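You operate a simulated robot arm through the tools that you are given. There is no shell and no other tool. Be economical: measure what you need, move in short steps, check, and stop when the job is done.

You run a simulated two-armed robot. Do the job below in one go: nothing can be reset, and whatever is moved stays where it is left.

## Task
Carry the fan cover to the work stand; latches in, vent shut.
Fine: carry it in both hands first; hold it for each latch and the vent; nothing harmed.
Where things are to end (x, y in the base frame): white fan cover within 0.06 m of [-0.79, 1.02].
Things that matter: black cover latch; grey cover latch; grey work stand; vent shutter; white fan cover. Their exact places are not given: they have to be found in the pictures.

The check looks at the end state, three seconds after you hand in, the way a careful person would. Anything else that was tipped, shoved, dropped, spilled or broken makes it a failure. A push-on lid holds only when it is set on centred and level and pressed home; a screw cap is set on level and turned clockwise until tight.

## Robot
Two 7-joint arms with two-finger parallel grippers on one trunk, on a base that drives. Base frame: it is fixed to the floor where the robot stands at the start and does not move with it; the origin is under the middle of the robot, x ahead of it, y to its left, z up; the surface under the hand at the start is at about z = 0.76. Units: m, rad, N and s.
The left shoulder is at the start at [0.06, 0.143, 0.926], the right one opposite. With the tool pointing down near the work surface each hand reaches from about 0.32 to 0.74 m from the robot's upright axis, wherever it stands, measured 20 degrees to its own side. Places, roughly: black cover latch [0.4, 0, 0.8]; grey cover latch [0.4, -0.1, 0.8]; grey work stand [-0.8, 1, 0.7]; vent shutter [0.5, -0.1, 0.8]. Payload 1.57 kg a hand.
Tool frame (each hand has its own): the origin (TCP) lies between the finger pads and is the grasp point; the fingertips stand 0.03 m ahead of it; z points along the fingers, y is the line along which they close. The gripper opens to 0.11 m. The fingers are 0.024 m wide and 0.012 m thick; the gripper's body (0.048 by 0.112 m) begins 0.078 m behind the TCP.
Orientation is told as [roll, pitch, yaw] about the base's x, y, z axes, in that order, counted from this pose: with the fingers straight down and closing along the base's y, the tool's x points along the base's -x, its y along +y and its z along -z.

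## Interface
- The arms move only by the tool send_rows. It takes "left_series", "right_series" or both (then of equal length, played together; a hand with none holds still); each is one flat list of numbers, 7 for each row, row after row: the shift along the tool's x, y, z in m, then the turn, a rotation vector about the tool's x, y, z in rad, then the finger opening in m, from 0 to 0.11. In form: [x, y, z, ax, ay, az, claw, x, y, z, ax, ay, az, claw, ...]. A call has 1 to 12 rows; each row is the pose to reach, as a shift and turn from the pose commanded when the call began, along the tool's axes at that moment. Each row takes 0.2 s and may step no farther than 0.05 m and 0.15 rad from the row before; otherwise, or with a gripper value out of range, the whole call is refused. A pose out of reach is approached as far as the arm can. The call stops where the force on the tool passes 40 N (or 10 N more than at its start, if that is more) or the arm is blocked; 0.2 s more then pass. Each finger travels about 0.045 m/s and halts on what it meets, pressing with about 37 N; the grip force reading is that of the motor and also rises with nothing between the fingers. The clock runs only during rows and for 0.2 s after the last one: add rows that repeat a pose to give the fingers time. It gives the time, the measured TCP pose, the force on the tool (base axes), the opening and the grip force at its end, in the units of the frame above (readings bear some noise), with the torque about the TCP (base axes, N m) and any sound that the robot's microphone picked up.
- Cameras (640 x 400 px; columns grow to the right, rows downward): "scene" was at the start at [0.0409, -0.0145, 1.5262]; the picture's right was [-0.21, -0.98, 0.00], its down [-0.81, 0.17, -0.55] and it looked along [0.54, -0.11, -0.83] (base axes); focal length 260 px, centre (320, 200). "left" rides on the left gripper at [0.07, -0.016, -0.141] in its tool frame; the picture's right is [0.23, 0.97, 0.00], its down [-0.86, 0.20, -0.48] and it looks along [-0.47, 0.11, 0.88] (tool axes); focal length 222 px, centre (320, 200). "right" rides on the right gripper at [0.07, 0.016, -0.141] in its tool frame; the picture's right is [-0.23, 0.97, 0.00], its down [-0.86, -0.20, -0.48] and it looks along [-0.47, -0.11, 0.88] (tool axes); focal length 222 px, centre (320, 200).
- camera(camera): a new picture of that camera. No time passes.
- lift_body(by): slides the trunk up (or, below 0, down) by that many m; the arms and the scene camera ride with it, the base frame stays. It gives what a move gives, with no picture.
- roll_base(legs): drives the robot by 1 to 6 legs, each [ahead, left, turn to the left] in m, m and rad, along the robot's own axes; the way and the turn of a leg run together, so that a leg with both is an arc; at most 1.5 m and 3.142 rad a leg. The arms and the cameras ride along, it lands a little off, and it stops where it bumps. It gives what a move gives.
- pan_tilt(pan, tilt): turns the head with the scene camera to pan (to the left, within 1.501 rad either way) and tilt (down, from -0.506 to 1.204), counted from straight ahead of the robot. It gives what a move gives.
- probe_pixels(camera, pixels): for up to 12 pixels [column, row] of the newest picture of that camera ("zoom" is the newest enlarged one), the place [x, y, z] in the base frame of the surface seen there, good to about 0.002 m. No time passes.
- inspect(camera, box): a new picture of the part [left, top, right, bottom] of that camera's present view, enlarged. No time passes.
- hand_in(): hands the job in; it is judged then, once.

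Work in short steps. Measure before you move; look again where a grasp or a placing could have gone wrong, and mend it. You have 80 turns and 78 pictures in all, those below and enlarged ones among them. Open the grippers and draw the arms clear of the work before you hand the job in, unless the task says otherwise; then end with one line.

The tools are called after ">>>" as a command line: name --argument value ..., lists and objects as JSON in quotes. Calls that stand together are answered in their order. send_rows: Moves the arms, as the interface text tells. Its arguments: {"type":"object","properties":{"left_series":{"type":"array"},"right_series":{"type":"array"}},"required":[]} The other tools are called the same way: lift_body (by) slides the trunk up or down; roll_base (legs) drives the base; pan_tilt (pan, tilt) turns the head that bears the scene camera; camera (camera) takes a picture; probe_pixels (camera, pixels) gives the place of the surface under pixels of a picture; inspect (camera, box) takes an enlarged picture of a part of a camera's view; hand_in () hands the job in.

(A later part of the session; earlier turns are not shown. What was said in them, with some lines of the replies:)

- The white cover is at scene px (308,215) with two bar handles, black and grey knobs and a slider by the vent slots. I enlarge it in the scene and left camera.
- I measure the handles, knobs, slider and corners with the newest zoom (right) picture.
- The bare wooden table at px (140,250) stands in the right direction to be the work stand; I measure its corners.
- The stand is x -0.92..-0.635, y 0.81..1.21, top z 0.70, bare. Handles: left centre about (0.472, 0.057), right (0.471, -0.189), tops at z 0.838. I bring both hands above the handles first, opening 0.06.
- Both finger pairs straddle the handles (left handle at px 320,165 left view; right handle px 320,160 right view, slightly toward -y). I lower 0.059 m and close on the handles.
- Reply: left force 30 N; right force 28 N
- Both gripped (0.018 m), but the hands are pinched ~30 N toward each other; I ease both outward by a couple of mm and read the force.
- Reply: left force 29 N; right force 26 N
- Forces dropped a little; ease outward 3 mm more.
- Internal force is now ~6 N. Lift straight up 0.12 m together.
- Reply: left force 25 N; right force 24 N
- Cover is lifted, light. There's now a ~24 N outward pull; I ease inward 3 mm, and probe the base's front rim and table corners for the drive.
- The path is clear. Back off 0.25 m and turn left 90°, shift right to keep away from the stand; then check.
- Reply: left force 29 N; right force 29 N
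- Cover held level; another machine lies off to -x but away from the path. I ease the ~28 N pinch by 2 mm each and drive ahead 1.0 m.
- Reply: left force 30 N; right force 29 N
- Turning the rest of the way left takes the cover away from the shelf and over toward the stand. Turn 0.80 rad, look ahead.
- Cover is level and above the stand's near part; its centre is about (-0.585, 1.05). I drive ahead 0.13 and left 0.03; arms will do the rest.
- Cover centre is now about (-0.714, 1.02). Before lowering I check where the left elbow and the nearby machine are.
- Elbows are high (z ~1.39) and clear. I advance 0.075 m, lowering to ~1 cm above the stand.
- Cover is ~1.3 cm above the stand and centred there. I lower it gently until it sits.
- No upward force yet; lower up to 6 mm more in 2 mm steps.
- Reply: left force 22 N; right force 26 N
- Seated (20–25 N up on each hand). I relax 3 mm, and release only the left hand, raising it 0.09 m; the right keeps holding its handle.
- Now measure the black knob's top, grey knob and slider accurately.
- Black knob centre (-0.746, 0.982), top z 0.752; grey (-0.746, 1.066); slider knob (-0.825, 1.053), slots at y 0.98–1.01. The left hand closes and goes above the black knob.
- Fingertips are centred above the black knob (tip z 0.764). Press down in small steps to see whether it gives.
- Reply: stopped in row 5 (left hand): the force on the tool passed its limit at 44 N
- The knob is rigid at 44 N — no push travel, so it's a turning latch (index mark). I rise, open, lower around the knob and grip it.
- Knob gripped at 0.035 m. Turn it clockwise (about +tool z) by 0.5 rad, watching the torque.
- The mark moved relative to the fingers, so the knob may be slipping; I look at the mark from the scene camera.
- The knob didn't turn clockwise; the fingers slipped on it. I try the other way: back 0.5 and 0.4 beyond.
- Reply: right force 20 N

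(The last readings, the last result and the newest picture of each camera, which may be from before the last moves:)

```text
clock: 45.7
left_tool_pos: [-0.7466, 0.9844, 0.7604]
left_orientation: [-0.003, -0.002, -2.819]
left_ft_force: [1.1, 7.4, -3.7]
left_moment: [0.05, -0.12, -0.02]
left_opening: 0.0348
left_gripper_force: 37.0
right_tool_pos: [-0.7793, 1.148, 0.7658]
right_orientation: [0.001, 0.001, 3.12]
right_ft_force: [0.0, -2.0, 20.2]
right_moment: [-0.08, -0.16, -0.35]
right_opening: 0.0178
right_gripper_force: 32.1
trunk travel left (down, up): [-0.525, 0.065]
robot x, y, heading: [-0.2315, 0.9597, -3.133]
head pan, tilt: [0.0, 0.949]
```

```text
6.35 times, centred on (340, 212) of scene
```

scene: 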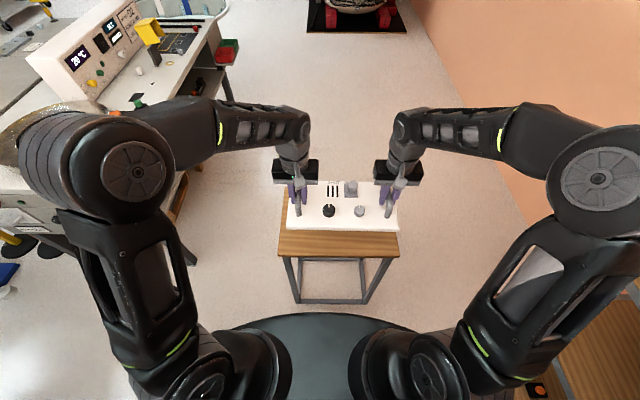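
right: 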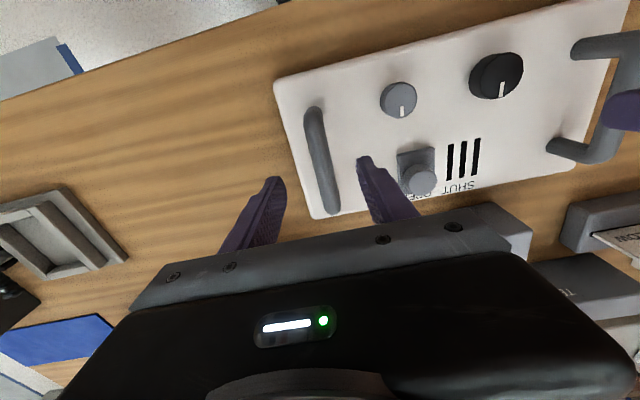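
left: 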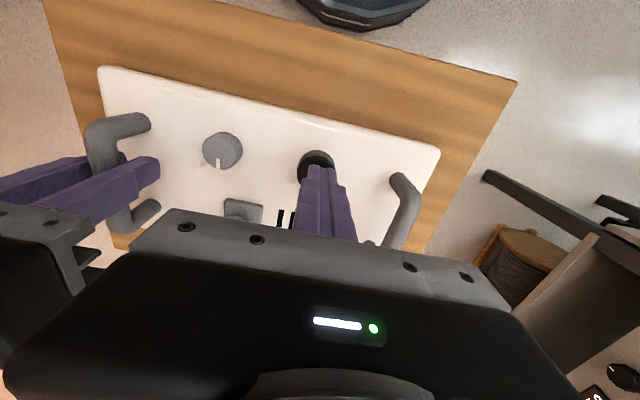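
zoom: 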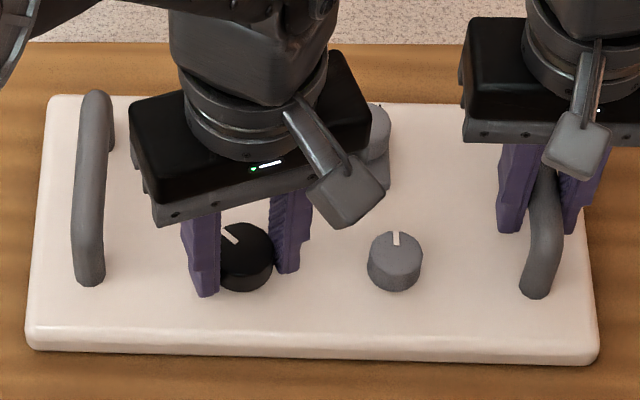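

Counter-clockwise it turns freely (mark now ~45° to the left). I regrip: open, rotate the hand back, close again, and then continue counter-clockwise.

>>> send_rows --left_series '[0, 0, 0, 0, 0, 0, 0.025, 0, 0, 0, 0, 0, 0, 0.055, 0, 0, 0, 0, 0, 0.0, 0.055, 0, 0, 0, 0, 0, 0.14, 0.055, 0, 0, 0, 0, 0, 0.28, 0.055, 0, 0, 0, 0, 0, 0.42, 0.055, 0, 0, 0, 0, 0, 0.56, 0.055, 0, 0, 0, 0, 0, 0.7, 0.055, 0, 0, 0, 0, 0, 0.8, 0.055, 0, 0, 0, 0, 0, 0.8, 0.02, 0, 0, 0, 0, 0, 0.8, 0.0, 0, 0, 0, 0, 0, 0.8, 0.0]'

>>> send_rows --left_series '[0, 0, 0, 0, 0, -0.12, 0, 0, 0, 0, 0, 0, -0.24, 0, 0, 0, 0, 0, 0, -0.36, 0, 0, 0, 0, 0, 0, -0.48, 0, 0, 0, 0, 0, 0, -0.6, 0, 0, 0, 0, 0, 0, -0.6, 0]'

>>> inspect --camera "scene" --box '[290, 180, 390, 243]'

```text
clock: 48.3
left_tool_pos: [-0.7467, 0.9823, 0.7598]
left_orientation: [0.001, -0.001, 2.662]
left_ft_force: [-1.6, -5.5, 0.7]
left_moment: [-0.1, 0.14, 0.01]
left_opening: 0.0348
left_gripper_force: 28.0
right_tool_pos: [-0.7782, 1.1481, 0.7648]
right_orientation: [-0.001, -0.001, 3.12]
right_ft_force: [-2.5, 1.2, 13.7]
right_moment: [-0.05, 0.5, 0.04]
right_opening: 0.0179
right_gripper_force: 32.7
trunk travel left (down, up): [-0.525, 0.065]
robot x, y, heading: [-0.2333, 0.9639, -3.135]
head pan, tilt: [0.0, 0.949]
```

```text
clock: 49.7
left_tool_pos: [-0.7464, 0.9836, 0.7611]
left_orientation: [-0.002, -0.002, -3.017]
left_ft_force: [-0.7, 1.1, 1.4]
left_moment: [0.06, 0.13, 0.01]
left_opening: 0.0346
left_gripper_force: 36.5
right_tool_pos: [-0.7774, 1.1486, 0.766]
right_orientation: [0.002, 0.0, 3.121]
right_ft_force: [-1.9, 1.5, 14.3]
right_moment: [-0.01, -0.28, -0.04]
right_opening: 0.0174
right_gripper_force: 32.0
trunk travel left (down, up): [-0.525, 0.065]
robot x, y, heading: [-0.2356, 0.957, -3.132]
head pan, tilt: [0.0, 0.949]
```

```text
6.35 times, centred on (340, 212) of scene
```

zoom: 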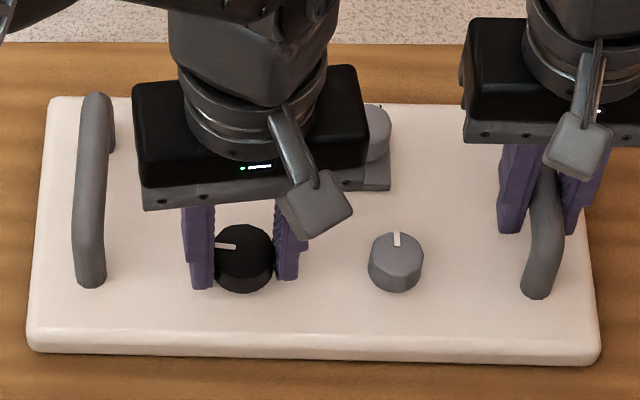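

Mark now points ~90° left with no torque or click yet. Keep turning 0.45 further to find an end stop.

>>> send_rows --left_series '[0, 0, 0, 0, 0, -0.1, 0, 0, 0, 0, 0, 0, -0.2, 0, 0, 0, 0, 0, 0, -0.3, 0, 0, 0, 0, 0, 0, -0.4, 0, 0, 0, 0, 0, 0, -0.45, 0, 0, 0, 0, 0, 0, -0.45, 0]'

>>> inspect --camera "scene" --box '[290, 180, 390, 243]'

```text
clock: 51.1
left_tool_pos: [-0.7459, 0.986, 0.7608]
left_orientation: [-0.004, 0.0, -2.569]
left_ft_force: [-0.1, 8.0, -0.6]
left_moment: [0.18, 0.06, -0.45]
left_opening: 0.0347
left_gripper_force: 36.5
right_tool_pos: [-0.7784, 1.1485, 0.7652]
right_orientation: [0.0, 0.0, 3.121]
right_ft_force: [-0.2, -3.2, 14.7]
right_moment: [0.01, -0.22, 0.07]
right_opening: 0.0177
right_gripper_force: 32.3
trunk travel left (down, up): [-0.525, 0.065]
robot x, y, heading: [-0.2312, 0.9616, -3.13]
head pan, tilt: [0.0, 0.949]
```

```text
6.35 times, centred on (340, 212) of scene
```

zoom: 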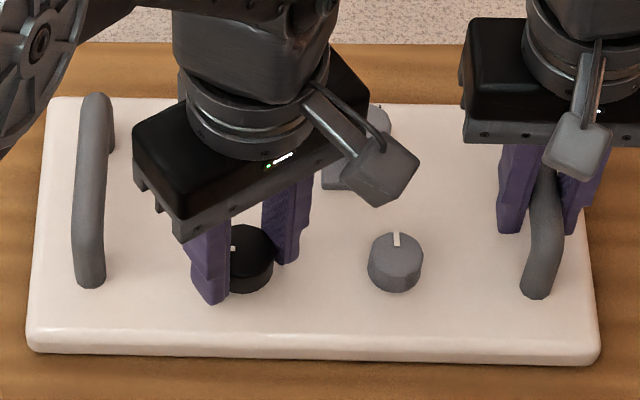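

Torque is -0.45 with the mark stopped at 9 o'clock: end stop reached after a quarter turn. Release, raise, and look at the result.

>>> send_rows --left_series '[0, 0, 0, 0, 0, 0.0, 0.025, 0, 0, 0, 0, 0, 0.0, 0.05, 0, 0, 0, 0, 0, 0.0, 0.055, 0, 0, -0.03, 0, 0, 0, 0.055, 0, 0, -0.065, 0, 0, 0.1, 0.055, 0, 0, -0.1, 0, 0, 0.2, 0.055, 0, 0, -0.1, 0, 0, 0.33, 0.055, 0, 0, -0.1, 0, 0, 0.45, 0.055, 0, 0, -0.1, 0, 0, 0.575, 0.055, 0, 0, -0.1, 0, 0, 0.575, 0.055]'

>>> inspect --camera "scene" --box '[290, 180, 390, 243]'

>>> inspect --camera "left" --box '[60, 40, 480, 250]'

```text
clock: 53.3
left_tool_pos: [-0.7459, 0.9827, 0.8609]
left_orientation: [-0.001, -0.003, 3.138]
left_ft_force: [-0.2, -0.1, -0.4]
left_moment: [-0.01, -0.04, -0.03]
left_opening: 0.0551
left_gripper_force: 0.1
right_tool_pos: [-0.778, 1.1487, 0.7662]
right_orientation: [-0.001, 0.001, 3.121]
right_ft_force: [1.7, -1.8, 11.0]
right_moment: [-0.03, 0.09, 0.05]
right_opening: 0.0177
right_gripper_force: 32.8
trunk travel left (down, up): [-0.525, 0.065]
robot x, y, heading: [-0.2344, 0.9571, -3.129]
head pan, tilt: [0.0, 0.949]
```

```text
6.35 times, centred on (340, 212) of scene
```

zoom: 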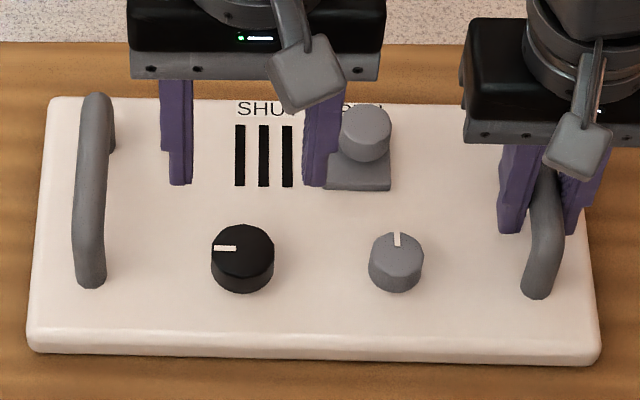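

```text
1.52 times, centred on (270, 145) of left
```

zoom: 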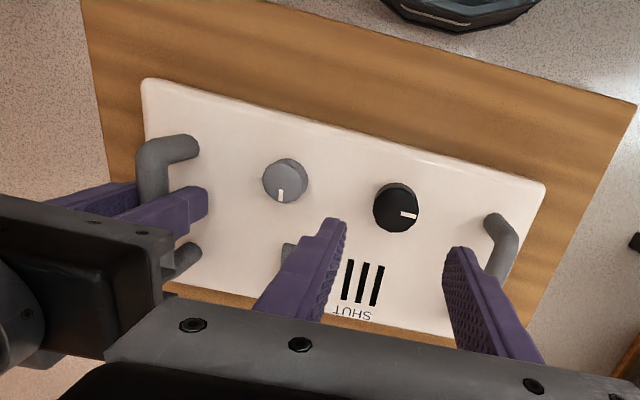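

Black latch is a clean quarter turn. Now the left hand goes back onto the left handle (−0.781, 0.8985) and grips.

>>> send_rows --left_series '[-0.012, 0.03, 0, 0, 0, 0.015, 0.055, -0.024, 0.06, 0, 0, 0, 0.015, 0.055, -0.035, 0.084, 0, 0, 0, 0.015, 0.055, -0.035, 0.084, 0.0, 0, 0, 0.015, 0.055, -0.035, 0.084, 0.04, 0, 0, 0.015, 0.055, -0.035, 0.084, 0.075, 0, 0, 0.015, 0.055, -0.035, 0.084, 0.093, 0, 0, 0.015, 0.055, -0.035, 0.084, 0.093, 0, 0, 0.015, 0.03, -0.035, 0.084, 0.093, 0, 0, 0.015, 0.01, -0.035, 0.084, 0.093, 0, 0, 0.015, 0, -0.035, 0.084, 0.093, 0, 0, 0.015, 0, -0.035, 0.084, 0.093, 0, 0, 0.015, 0]'

>>> inspect --camera "scene" --box '[260, 150, 420, 250]'

```text
clock: 55.9
left_tool_pos: [-0.7823, 0.8981, 0.7678]
left_orientation: [-0.001, -0.003, 3.123]
left_ft_force: [0.3, 7.3, 0.0]
left_moment: [-0.07, 0.39, -0.15]
left_opening: 0.018
left_gripper_force: 32.7
right_tool_pos: [-0.7788, 1.1475, 0.7649]
right_orientation: [0.0, 0.001, 3.123]
right_ft_force: [2.7, -2.9, 11.9]
right_moment: [0.07, -0.18, 0.04]
right_opening: 0.0178
right_gripper_force: 31.9
trunk travel left (down, up): [-0.525, 0.065]
robot x, y, heading: [-0.233, 0.9601, -3.135]
head pan, tilt: [0.0, 0.949]
```

```text
4.00 times, centred on (340, 200) of scene
```

zoom: 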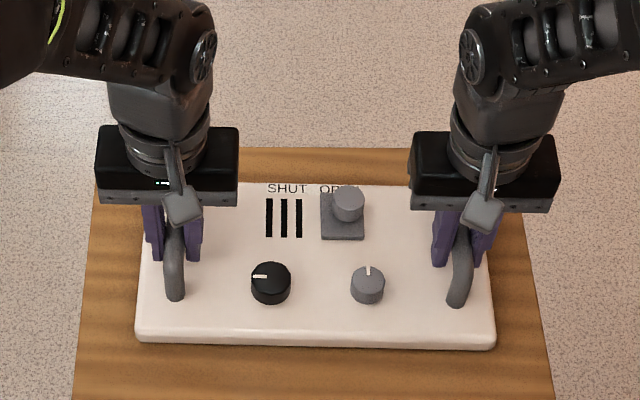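

Both hold. Release the right hand, raise, move above the grey knob with a clockwise pre-rotation of 0.6 rad.

>>> send_rows --right_series '[0, 0, 0, 0, 0, 0, 0.03, 0, 0, 0, 0, 0, 0, 0.05, 0, 0, 0, 0, 0, 0, 0.055, 0, 0, -0.04, 0, 0, 0, 0.055, 0, 0, -0.08, 0, 0, 0, 0.055, 0.01, 0.03, -0.08, 0, 0, 0.12, 0.055, 0.02, 0.06, -0.08, 0, 0, 0.24, 0.055, 0.0341, 0.0814, -0.08, 0, 0, 0.36, 0.055, 0.0341, 0.0814, -0.08, 0, 0, 0.48, 0.055, 0.0341, 0.0814, -0.08, 0, 0, 0.6, 0.055, 0.0341, 0.0814, -0.055, 0, 0, 0.6, 0.055]'

>>> inspect --camera "scene" --box '[260, 150, 420, 250]'

>>> camera --camera "right"

```text
clock: 58.3
left_tool_pos: [-0.7812, 0.8967, 0.7679]
left_orientation: [-0.001, -0.002, 3.122]
left_ft_force: [0.7, -0.4, 3.6]
left_moment: [0.03, -0.13, -0.01]
left_opening: 0.018
left_gripper_force: 32.8
right_tool_pos: [-0.7451, 1.0658, 0.8205]
right_orientation: [0.001, 0.001, 2.519]
right_ft_force: [-0.2, -0.5, -0.3]
right_moment: [-0.01, -0.01, 0.01]
right_opening: 0.0547
right_gripper_force: 0.0
trunk travel left (down, up): [-0.525, 0.065]
robot x, y, heading: [-0.2351, 0.9604, -3.136]
head pan, tilt: [0.0, 0.949]
```

```text
4.00 times, centred on (340, 200) of scene
```

zoom: 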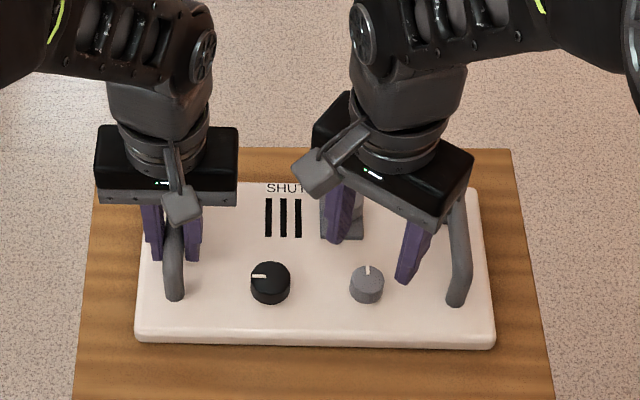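

```text
44 pictures are left
```

right: 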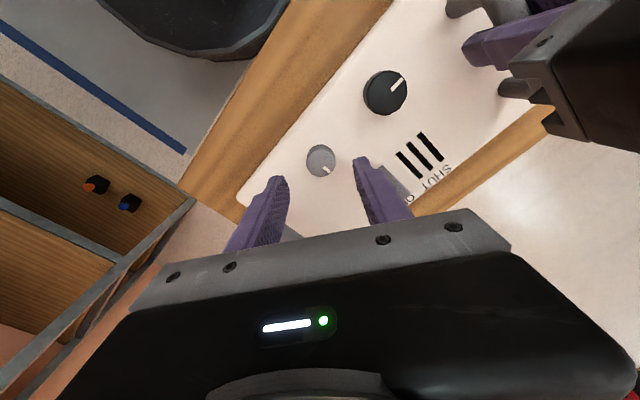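

Well centred over the grey knob, clear of the slider. Lower, grip, and turn counter-clockwise 0.7 rad.

>>> send_rows --right_series '[0, 0, 0.03, 0, 0, 0, 0.055, 0, 0, 0.06, 0, 0, 0, 0.055, 0, 0, 0.06, 0, 0, 0, 0.03, 0, 0, 0.06, 0, 0, 0, 0.01, 0, 0, 0.06, 0, 0, 0, 0, 0, 0, 0.06, 0, 0, 0, 0, 0, 0, 0.06, 0, 0, -0.14, 0, 0, 0, 0.06, 0, 0, -0.28, 0, 0, 0, 0.06, 0, 0, -0.42, 0, 0, 0, 0.06, 0, 0, -0.56, 0, 0, 0, 0.06, 0, 0, -0.6, 0, 0, 0, 0.06, 0, 0, -0.6, 0]'

>>> inspect --camera "scene" --box '[290, 180, 390, 243]'

```text
clock: 60.9
left_tool_pos: [-0.7814, 0.8968, 0.7675]
left_orientation: [0.0, -0.001, 3.123]
left_ft_force: [-4.8, 0.6, -8.4]
left_moment: [0.01, 0.41, 0.22]
left_opening: 0.0178
left_gripper_force: 32.5
right_tool_pos: [-0.7454, 1.0665, 0.7608]
right_orientation: [0.0, 0.0, 3.121]
right_ft_force: [8.7, 5.0, 22.8]
right_moment: [0.16, -0.27, -0.01]
right_opening: 0.029
right_gripper_force: 37.0
trunk travel left (down, up): [-0.525, 0.065]
robot x, y, heading: [-0.2354, 0.9588, -3.137]
head pan, tilt: [0.0, 0.949]
```

```text
6.35 times, centred on (340, 212) of scene
```

zoom: 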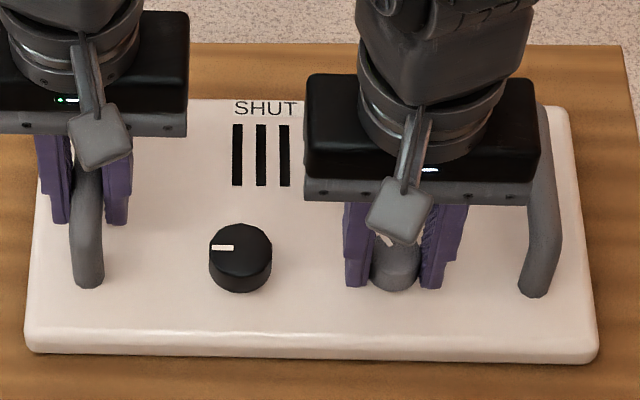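

Grey knob turns with the fingers the same way (no torque). Continue counter-clockwise to the stop (1 mm up to relieve contact).

>>> send_rows --right_series '[0, 0, -0.001, 0, 0, -0.14, 0, 0, 0, -0.001, 0, 0, -0.28, 0, 0, 0, -0.001, 0, 0, -0.42, 0, 0, 0, -0.001, 0, 0, -0.56, 0, 0, 0, -0.001, 0, 0, -0.7, 0, 0, 0, -0.001, 0, 0, -0.84, 0, 0, 0, -0.001, 0, 0, -0.98, 0, 0, 0, -0.001, 0, 0, -1.1, 0, 0, 0, -0.001, 0, 0, -1.1, 0]'

>>> inspect --camera "scene" --box '[290, 180, 390, 243]'

```text
clock: 62.9
left_tool_pos: [-0.7808, 0.8969, 0.7674]
left_orientation: [0.0, -0.001, 3.12]
left_ft_force: [5.8, -17.0, 11.8]
left_moment: [0.05, 0.18, -0.79]
left_opening: 0.0178
left_gripper_force: 32.2
right_tool_pos: [-0.7454, 1.0669, 0.7612]
right_orientation: [0.002, 0.0, -2.062]
right_ft_force: [-6.0, 13.5, -2.7]
right_moment: [0.02, 0.46, -0.31]
right_opening: 0.029
right_gripper_force: 36.9
trunk travel left (down, up): [-0.525, 0.065]
robot x, y, heading: [-0.2343, 0.9607, -3.133]
head pan, tilt: [0.0, 0.949]
```

```text
6.35 times, centred on (340, 212) of scene
```

zoom: 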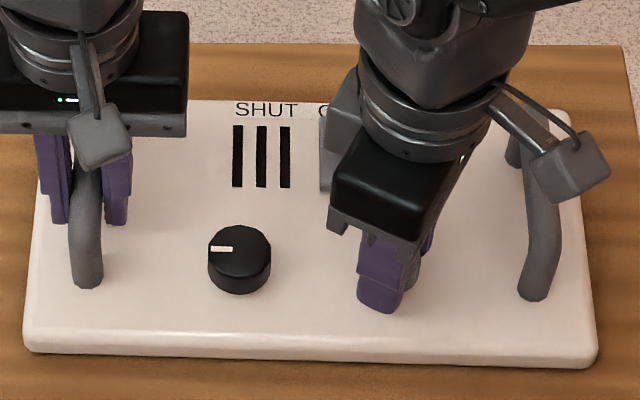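

At its stop (-0.31 N m). Release and raise; then turn the right hand on to 90° and move it above the slider knob (-0.825, 1.053) so its narrow side faces the left hand.

>>> send_rows --right_series '[0, 0, 0, 0, 0, 0, 0.03, 0, 0, 0, 0, 0, 0, 0.05, 0, 0, 0, 0, 0, 0, 0.05, 0, 0, -0.04, 0, 0, 0, 0.05, 0, 0, -0.08, 0, 0, -0.1, 0.05, -0.02, -0.025, -0.08, 0, 0, -0.22, 0.05, -0.04, -0.05, -0.08, 0, 0, -0.34, 0.05, -0.0499, -0.0641, -0.08, 0, 0, -0.47, 0.05, -0.0499, -0.0641, -0.08, 0, 0, -0.47, 0.05]'

>>> inspect --camera "scene" --box '[260, 150, 420, 250]'

>>> camera --camera "right"

```text
clock: 64.9
left_tool_pos: [-0.7827, 0.8968, 0.7679]
left_orientation: [-0.002, -0.001, 3.124]
left_ft_force: [-1.5, -1.8, 3.0]
left_moment: [-0.08, 0.03, -0.11]
left_opening: 0.0176
left_gripper_force: 32.2
right_tool_pos: [-0.8262, 1.051, 0.8395]
right_orientation: [0.001, -0.001, -1.591]
right_ft_force: [0.7, -0.3, -0.1]
right_moment: [-0.03, 0.02, 0.0]
right_opening: 0.0499
right_gripper_force: 0.0
trunk travel left (down, up): [-0.525, 0.065]
robot x, y, heading: [-0.2335, 0.9623, -3.14]
head pan, tilt: [0.0, 0.949]
```

```text
4.00 times, centred on (340, 200) of scene
```

zoom: 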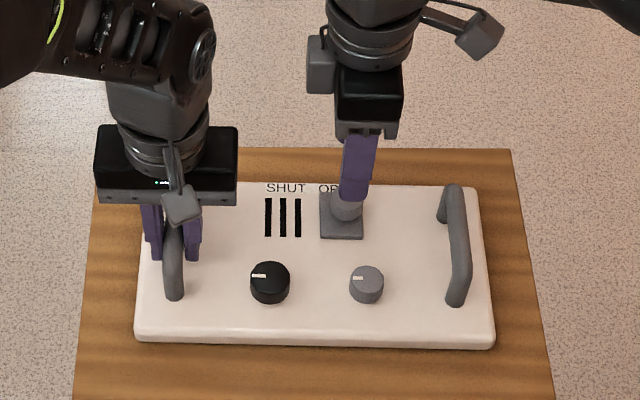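

```text
40 pictures are left
```

right: 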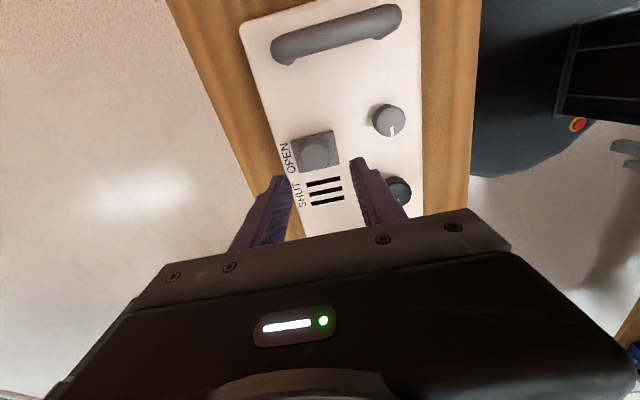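

Grey mark is at 9 o'clock too. I verify the slider knob's centre from the right camera before descending.

>>> probe_pixels --camera "right" --pixels '[[314, 144], [314, 156], [304, 152], [325, 152], [336, 162], [297, 168], [310, 182], [325, 202], [334, 136]]'

```text
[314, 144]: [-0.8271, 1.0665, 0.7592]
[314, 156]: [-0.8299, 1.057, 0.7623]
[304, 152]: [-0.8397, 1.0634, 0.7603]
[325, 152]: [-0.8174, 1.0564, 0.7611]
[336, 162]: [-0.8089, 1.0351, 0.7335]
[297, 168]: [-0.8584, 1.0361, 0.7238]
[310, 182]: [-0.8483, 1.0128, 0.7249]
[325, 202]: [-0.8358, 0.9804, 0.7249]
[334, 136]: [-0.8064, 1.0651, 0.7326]
```

Knob centre (-0.828, 1.057), top 0.761. Descend to tip z ~0.739 and grip it.

>>> send_rows --right_series '[0.005, -0.002, 0.03, 0, 0, 0, 0.05, 0.005, -0.002, 0.06, 0, 0, 0, 0.05, 0.005, -0.002, 0.07, 0, 0, 0, 0.05, 0.005, -0.002, 0.07, 0, 0, 0, 0.03, 0.005, -0.002, 0.07, 0, 0, 0, 0.01, 0.005, -0.002, 0.07, 0, 0, 0, 0.0, 0.005, -0.002, 0.07, 0, 0, 0, 0]'

>>> inspect --camera "scene" --box '[260, 150, 420, 250]'

```text
clock: 66.5
left_tool_pos: [-0.7804, 0.897, 0.7681]
left_orientation: [0.0, 0.0, 3.122]
left_ft_force: [8.8, -2.5, 9.2]
left_moment: [0.0, 0.11, -0.95]
left_opening: 0.018
left_gripper_force: 32.3
right_tool_pos: [-0.8279, 1.0572, 0.7696]
right_orientation: [-0.001, 0.0, -1.593]
right_ft_force: [-9.6, -0.8, 0.3]
right_moment: [0.23, 0.3, -0.22]
right_opening: 0.0279
right_gripper_force: 37.4
trunk travel left (down, up): [-0.525, 0.065]
robot x, y, heading: [-0.2324, 0.9593, -3.133]
head pan, tilt: [0.0, 0.949]
```

```text
4.00 times, centred on (340, 200) of scene
```

zoom: 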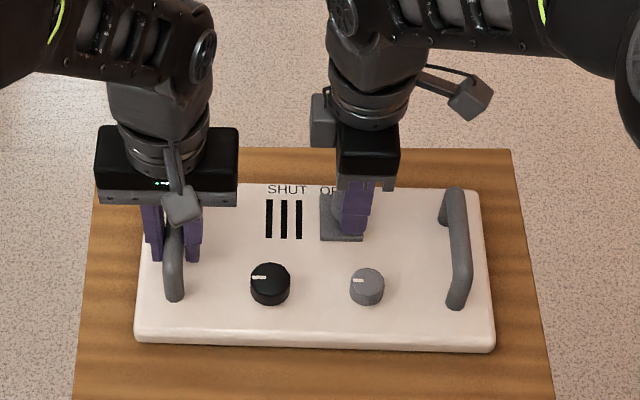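

Gripped (0.028). Slide toward SHUT (world -y) by 0.045 m.

>>> send_rows --right_series '[-0.009, 0, 0, 0, 0, 0, 0, -0.018, 0, 0, 0, 0, 0, 0, -0.027, 0.0005, 0, 0, 0, 0, 0, -0.036, 0.001, 0, 0, 0, 0, 0, -0.045, 0.001, 0, 0, 0, 0, 0, -0.045, 0.001, 0, 0, 0, 0, 0]'

>>> inspect --camera "scene" --box '[260, 150, 420, 250]'

```text
clock: 67.9
left_tool_pos: [-0.7799, 0.899, 0.7676]
left_orientation: [-0.003, 0.001, 3.124]
left_ft_force: [12.9, -2.5, 10.4]
left_moment: [-0.11, -0.59, -0.9]
left_opening: 0.0181
left_gripper_force: 32.4
right_tool_pos: [-0.829, 1.0114, 0.7696]
right_orientation: [0.0, -0.003, -1.592]
right_ft_force: [-10.7, 0.2, -3.4]
right_moment: [0.15, 0.29, -0.22]
right_opening: 0.0282
right_gripper_force: 37.3
trunk travel left (down, up): [-0.525, 0.065]
robot x, y, heading: [-0.2322, 0.9611, -3.135]
head pan, tilt: [0.0, 0.949]
```

```text
4.00 times, centred on (340, 200) of scene
```

zoom: 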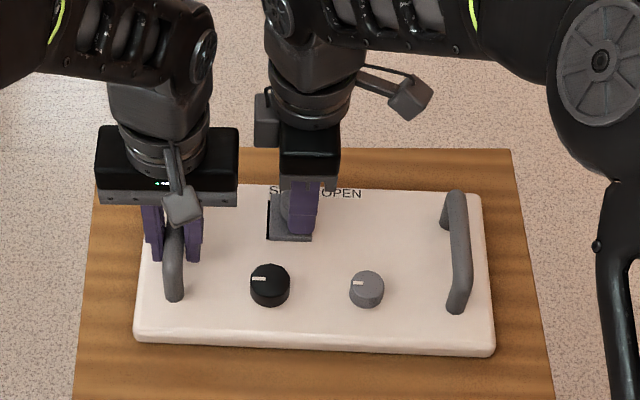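

It slides freely; the last slot still peeks out at its left. Slide on in small steps, up to 12 mm, till the stop.

>>> send_rows --right_series '[-0.003, 0, 0, 0, 0, 0, 0, -0.006, 0, 0, 0, 0, 0, 0, -0.009, 0, 0, 0, 0, 0, 0, -0.012, 0, 0, 0, 0, 0, 0, -0.012, 0, 0, 0, 0, 0, 0]'

>>> inspect --camera "scene" --box '[290, 165, 370, 215]'

```text
clock: 69.1
left_tool_pos: [-0.7809, 0.8956, 0.7668]
left_orientation: [0.003, 0.0, 3.125]
left_ft_force: [11.1, -23.3, 13.8]
left_moment: [0.04, 0.42, -0.68]
left_opening: 0.0181
left_gripper_force: 32.4
right_tool_pos: [-0.8302, 1.0046, 0.7703]
right_orientation: [0.001, 0.007, -1.594]
right_ft_force: [-15.3, 23.7, -3.9]
right_moment: [0.08, 0.33, -0.12]
right_opening: 0.0283
right_gripper_force: 37.5
trunk travel left (down, up): [-0.525, 0.065]
robot x, y, heading: [-0.2327, 0.9597, -3.134]
head pan, tilt: [0.0, 0.949]
```

```text
8.00 times, centred on (330, 190) of scene
```

zoom: 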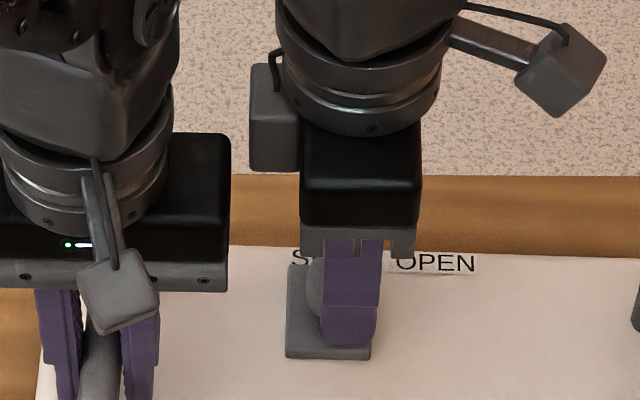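

End stop reached (24 N) and the slots are all covered. Relax the push, open, and raise the right hand straight up.

>>> send_rows --right_series '[0.004, 0, 0, 0, 0, 0, 0, 0.004, 0, 0, 0, 0, 0, 0.03, 0.004, 0, 0, 0, 0, 0, 0.05, 0.004, 0, 0, 0, 0, 0, 0.055, 0.004, 0, -0.04, 0, 0, 0, 0.055, 0.004, 0, -0.08, 0, 0, 0, 0.055, 0.03, 0, -0.11, 0, 0, 0, 0.055, 0.07, 0, -0.13, 0, 0, 0, 0.055, 0.11, 0, -0.13, 0, 0, 0, 0.055]'

>>> inspect --camera "scene" --box '[270, 165, 410, 250]'

```text
clock: 71.1
left_tool_pos: [-0.7815, 0.8965, 0.7674]
left_orientation: [-0.001, 0.0, 3.124]
left_ft_force: [0.2, 0.8, 0.5]
left_moment: [-0.2, -0.11, 0.05]
left_opening: 0.0176
left_gripper_force: 32.5
right_tool_pos: [-0.8228, 1.1083, 0.9033]
right_orientation: [0.001, 0.001, -1.591]
right_ft_force: [0.1, 0.4, 0.1]
right_moment: [0.02, -0.01, 0.01]
right_opening: 0.0551
right_gripper_force: 0.0
trunk travel left (down, up): [-0.525, 0.065]
robot x, y, heading: [-0.2333, 0.958, -3.135]
head pan, tilt: [0.0, 0.949]
```

```text
4.57 times, centred on (340, 208) of scene
```

zoom: 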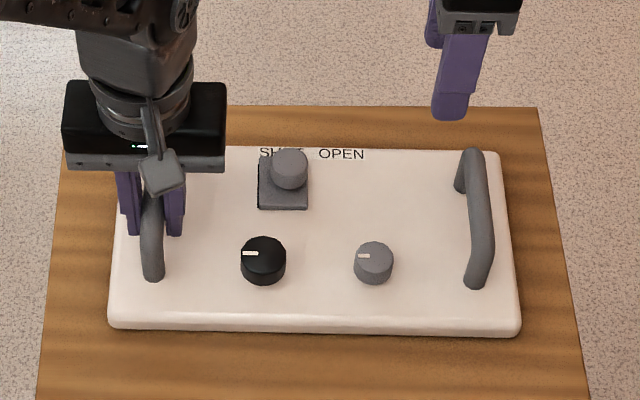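

Everything looks set; a thin dark line is at the slider's left edge (257,185), so I zoom in on it and recheck positions.

>>> inspect --camera "scene" --box '[315, 192, 347, 214]'

>>> camera --camera "right"

```text
16.00 times, centred on (331, 203) of scene
```

zoom: 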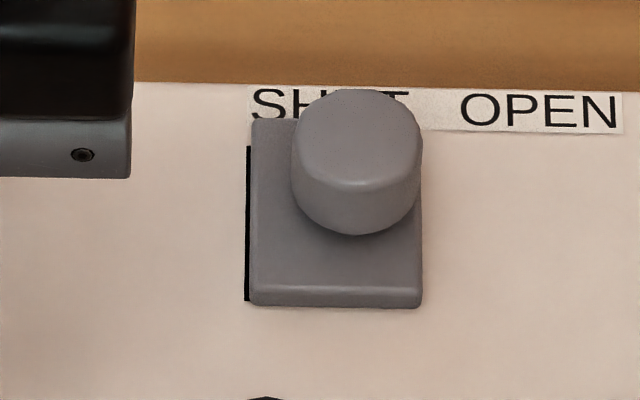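

```text
34 pictures are left
```

right: 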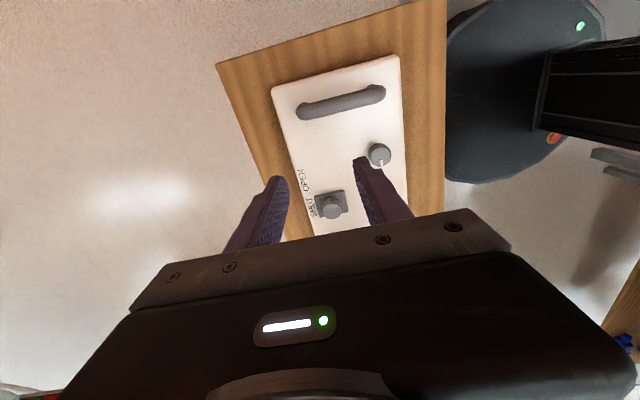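

Only a hair-thin sliver of the last slot shows. I nudge the slider once more with closed fingers from its right side: close, come down at y ≈1.047 beside the knob.

>>> send_rows --right_series '[-0.03, -0.003, 0, 0, 0, 0, 0.03, -0.063, -0.006, 0, 0, 0, 0, 0.01, -0.063, -0.006, 0.03, 0, 0, 0, 0, -0.063, -0.006, 0.07, 0, 0, 0, 0, -0.063, -0.006, 0.11, 0, 0, 0, 0, -0.063, -0.006, 0.132, 0, 0, 0, 0, -0.063, -0.006, 0.132, 0, 0, 0, 0]'

>>> inspect --camera "scene" --box '[290, 165, 370, 215]'

```text
clock: 72.7
left_tool_pos: [-0.7819, 0.8979, 0.7673]
left_orientation: [-0.001, -0.002, 3.124]
left_ft_force: [0.9, -0.7, -0.5]
left_moment: [-0.03, -0.07, -0.02]
left_opening: 0.0176
left_gripper_force: 32.1
right_tool_pos: [-0.8336, 1.0481, 0.7684]
right_orientation: [0.002, -0.001, -1.592]
right_ft_force: [0.4, 0.0, 0.4]
right_moment: [0.0, 0.01, 0.0]
right_opening: 0.0001
right_gripper_force: 21.3
trunk travel left (down, up): [-0.525, 0.065]
robot x, y, heading: [-0.2341, 0.9571, -3.133]
head pan, tilt: [0.0, 0.949]
```

```text
8.00 times, centred on (330, 190) of scene
```

zoom: 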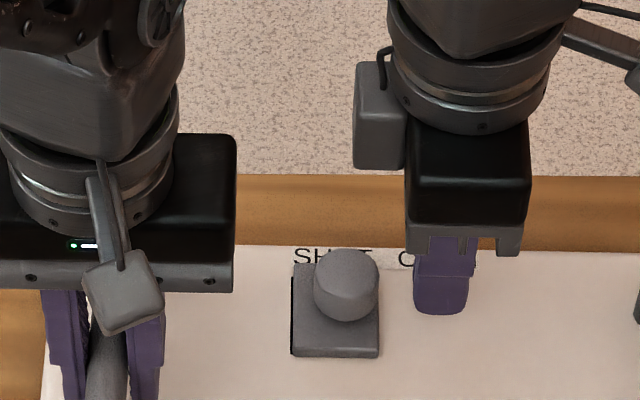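

Fingers are ~15 mm right of the knob. Push slowly toward SHUT until resistance.

>>> send_rows --right_series '[-0.006, 0.002, 0, 0, 0, 0, 0, -0.011, 0.003, 0, 0, 0, 0, 0, -0.014, 0.003, 0, 0, 0, 0, 0, -0.016, 0.003, 0, 0, 0, 0, 0, -0.018, 0.003, 0, 0, 0, 0, 0, -0.02, 0.003, 0, 0, 0, 0, 0, -0.022, 0.003, 0, 0, 0, 0, 0, -0.024, 0.003, 0, 0, 0, 0, 0]'

>>> inspect --camera "scene" --box '[290, 165, 370, 215]'

```text
clock: 74.5
left_tool_pos: [-0.7817, 0.8955, 0.7671]
left_orientation: [0.001, 0.001, 3.126]
left_ft_force: [1.9, -16.6, 3.0]
left_moment: [0.12, 0.56, 0.41]
left_opening: 0.0179
left_gripper_force: 32.9
right_tool_pos: [-0.8317, 1.0275, 0.7676]
right_orientation: [0.001, 0.004, -1.596]
right_ft_force: [-3.3, 17.7, -1.3]
right_moment: [0.47, -0.01, -0.01]
right_opening: 0.0001
right_gripper_force: 20.9
trunk travel left (down, up): [-0.525, 0.065]
robot x, y, heading: [-0.233, 0.9601, -3.134]
head pan, tilt: [0.0, 0.949]
```

```text
8.00 times, centred on (330, 190) of scene
```

zoom: 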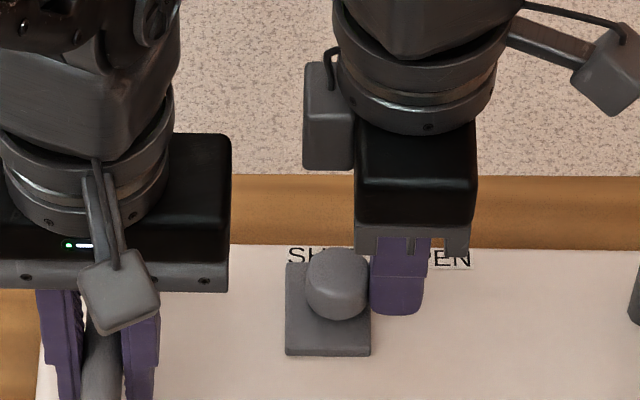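

At the stop with 18 N, no sliver visible. Back off to the right and raise, then check again.

>>> send_rows --right_series '[0.01, 0, 0, 0, 0, 0, 0, 0.02, 0, 0, 0, 0, 0, 0, 0.02, 0, -0.04, 0, 0, 0, 0, 0.03, 0, -0.08, 0, 0, 0, 0, 0.06, 0, -0.12, 0, 0, 0, 0, 0.09, 0, -0.14, 0, 0, 0, 0.0, 0.09, 0, -0.14, 0, 0, 0, 0.0]'

>>> inspect --camera "scene" --box '[311, 190, 351, 215]'

```text
clock: 76.1
left_tool_pos: [-0.7814, 0.8965, 0.7666]
left_orientation: [-0.001, -0.001, 3.125]
left_ft_force: [-0.5, -1.2, -0.5]
left_moment: [0.2, -0.22, -0.01]
left_opening: 0.0182
left_gripper_force: 32.8
right_tool_pos: [-0.8298, 1.1175, 0.9088]
right_orientation: [0.001, -0.001, -1.592]
right_ft_force: [-0.3, -0.7, -0.9]
right_moment: [0.02, 0.01, 0.01]
right_opening: 0.0
right_gripper_force: 21.7
trunk travel left (down, up): [-0.525, 0.065]
robot x, y, heading: [-0.2327, 0.961, -3.131]
head pan, tilt: [0.0, 0.949]
```

```text
16.00 times, centred on (331, 202) of scene
```

zoom: 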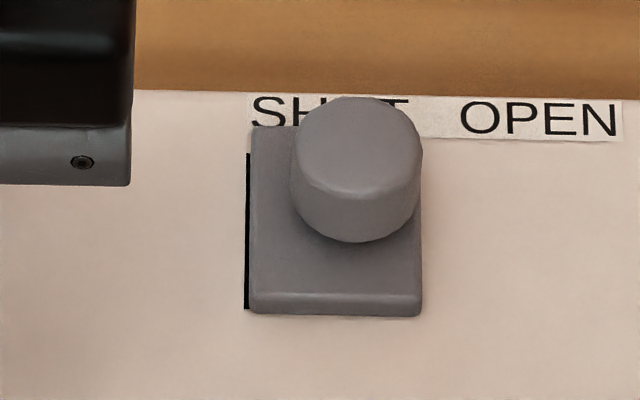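

Same end position: it's the mechanical end stop, vent shut. Now release the left hand and raise both arms.

>>> send_rows --left_series '[0, 0, 0, 0, 0, 0, 0.03, 0, 0, 0, 0, 0, 0, 0.05, 0, 0, 0, 0, 0, 0, 0.055, 0, 0, -0.04, 0, 0, 0, 0.055, 0, 0, -0.08, 0, 0, 0, 0.055, 0, 0, -0.12, 0, 0, 0, 0.055, 0, 0, -0.16, 0, 0, 0, 0.08, 0, 0, -0.16, 0, 0, 0, 0.08]' --right_series '[0, 0, 0, 0, 0, 0.0, 0.02, 0, 0, 0, 0, 0, 0.12, 0.04, 0, 0, 0, 0, 0, 0.25, 0.06, 0, 0, -0.01, 0, 0, 0.38, 0.08, 0, 0, -0.02, 0, 0, 0.5, 0.08, 0, 0, -0.02, 0, 0, 0.64, 0.08, 0, 0, -0.02, 0, 0, 0.78, 0.08, 0, 0, -0.02, 0, 0, 0.9, 0.08]'

>>> roll_base --legs '[[-0.2, 0, 0]]'

>>> pan_tilt --pan 0.0 --tilt 0.8

>>> camera --camera "scene"

```text
clock: 77.9
left_tool_pos: [-0.7867, 0.8985, 0.9281]
left_orientation: [-0.002, 0.001, 3.123]
left_ft_force: [-0.4, 0.4, 0.1]
left_moment: [-0.04, -0.03, -0.04]
left_opening: 0.0801
left_gripper_force: 0.1
right_tool_pos: [-0.8285, 1.1129, 0.928]
right_orientation: [0.001, 0.0, -2.494]
right_ft_force: [0.1, 0.1, -0.9]
right_moment: [-0.01, 0.01, -0.02]
right_opening: 0.0798
right_gripper_force: 0.0
trunk travel left (down, up): [-0.525, 0.065]
robot x, y, heading: [-0.2309, 0.9612, -3.136]
head pan, tilt: [0.0, 0.949]
```

```text
clock: 79.5
left_tool_pos: [-0.59, 0.8968, 0.9281]
left_orientation: [-0.002, -0.001, 3.131]
left_ft_force: [0.3, 0.2, 0.6]
left_moment: [0.01, 0.03, -0.02]
left_opening: 0.0798
left_gripper_force: 0.1
right_tool_pos: [-0.6358, 1.1118, 0.9294]
right_orientation: [0.0, -0.001, -2.487]
right_ft_force: [0.9, 0.1, -0.1]
right_moment: [0.0, 0.02, -0.01]
right_opening: 0.0801
right_gripper_force: 0.1
trunk travel left (down, up): [-0.525, 0.065]
robot x, y, heading: [-0.0409, 0.9641, -3.126]
head pan, tilt: [0.0, 0.949]
```

```text
clock: 80.2
left_tool_pos: [-0.591, 0.8955, 0.9279]
left_orientation: [-0.003, 0.001, 3.13]
left_ft_force: [-0.3, 1.0, 0.2]
left_moment: [0.01, 0.02, -0.01]
left_opening: 0.08
left_gripper_force: 0.0
right_tool_pos: [-0.6369, 1.1129, 0.928]
right_orientation: [0.0, 0.001, -2.486]
right_ft_force: [0.3, 0.5, 0.3]
right_moment: [-0.01, 0.01, 0.01]
right_opening: 0.0801
right_gripper_force: 0.1
trunk travel left (down, up): [-0.525, 0.065]
robot x, y, heading: [-0.0407, 0.9638, -3.124]
head pan, tilt: [0.0, 0.799]
```

```text
30 pictures are left
```

scene: 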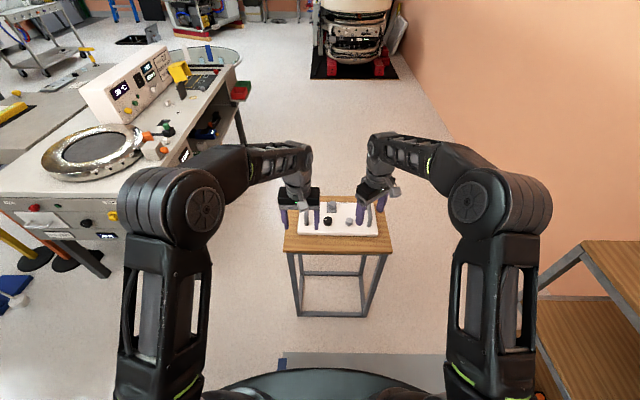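

Arms are clear above. I verify the cover's final place with a zoom and probe.

>>> inspect --camera "scene" --box '[270, 180, 398, 260]'

>>> roll_base --legs '[[-0.12, 0, 0]]'

>>> inspect --camera "scene" --box '[270, 150, 398, 230]'

```text
5.00 times, centred on (334, 220) of scene
```

zoom: 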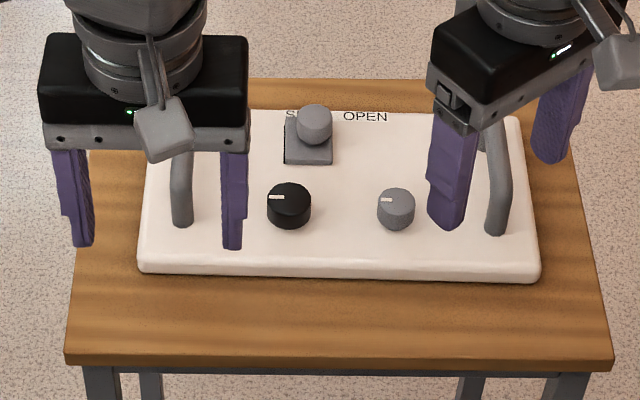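

```text
clock: 81.4
left_tool_pos: [-0.4667, 0.8984, 0.9284]
left_orientation: [-0.002, -0.002, 3.13]
left_ft_force: [0.1, 0.0, -0.2]
left_moment: [-0.01, 0.04, 0.04]
left_opening: 0.0797
left_gripper_force: 0.1
right_tool_pos: [-0.5116, 1.1136, 0.9296]
right_orientation: [0.001, -0.002, -2.485]
right_ft_force: [-0.1, -0.2, 0.5]
right_moment: [0.0, 0.01, -0.02]
right_opening: 0.08
right_gripper_force: 0.0
trunk travel left (down, up): [-0.525, 0.065]
robot x, y, heading: [0.083, 0.9616, -3.128]
head pan, tilt: [0.0, 0.799]
```

```text
5.00 times, centred on (334, 190) of scene
```

zoom: 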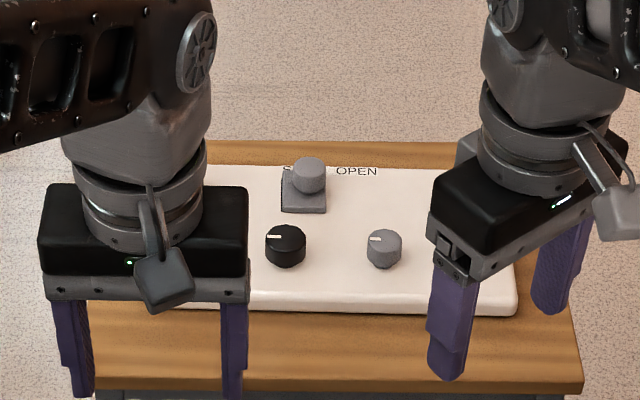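

>>> probe_pixels --camera "zoom" --pixels '[[514, 300], [255, 292], [285, 240], [383, 240], [395, 170], [225, 168], [420, 170]]'

```text
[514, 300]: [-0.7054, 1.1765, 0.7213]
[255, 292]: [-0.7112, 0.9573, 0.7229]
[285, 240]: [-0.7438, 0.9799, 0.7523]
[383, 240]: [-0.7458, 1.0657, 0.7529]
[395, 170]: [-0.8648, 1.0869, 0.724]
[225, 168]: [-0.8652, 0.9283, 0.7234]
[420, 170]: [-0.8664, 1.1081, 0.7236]
```

The cover runs from x -0.866 to -0.706 and its centre is about (-0.786, 1.021), flat on the stand. Both latches are turned to their stops, the vent is at its SHUT stop and the hands are clear, so I hand in.

>>> hand_in

```text
The job is handed in.
```

I carried the fan cover to the work stand in both hands. It now sits flat at about (-0.786, 1.021), within 1 cm of the target. With the other hand holding a handle each time, I turned both latches a quarter turn counter-clockwise to their stops and slid the vent to its SHUT stop. A hair-thin edge of one slot still shows beside the shutter. I took counter-clockwise to be "in": the black latch would not push in or turn clockwise, and the grey one started with its mark in the same place.
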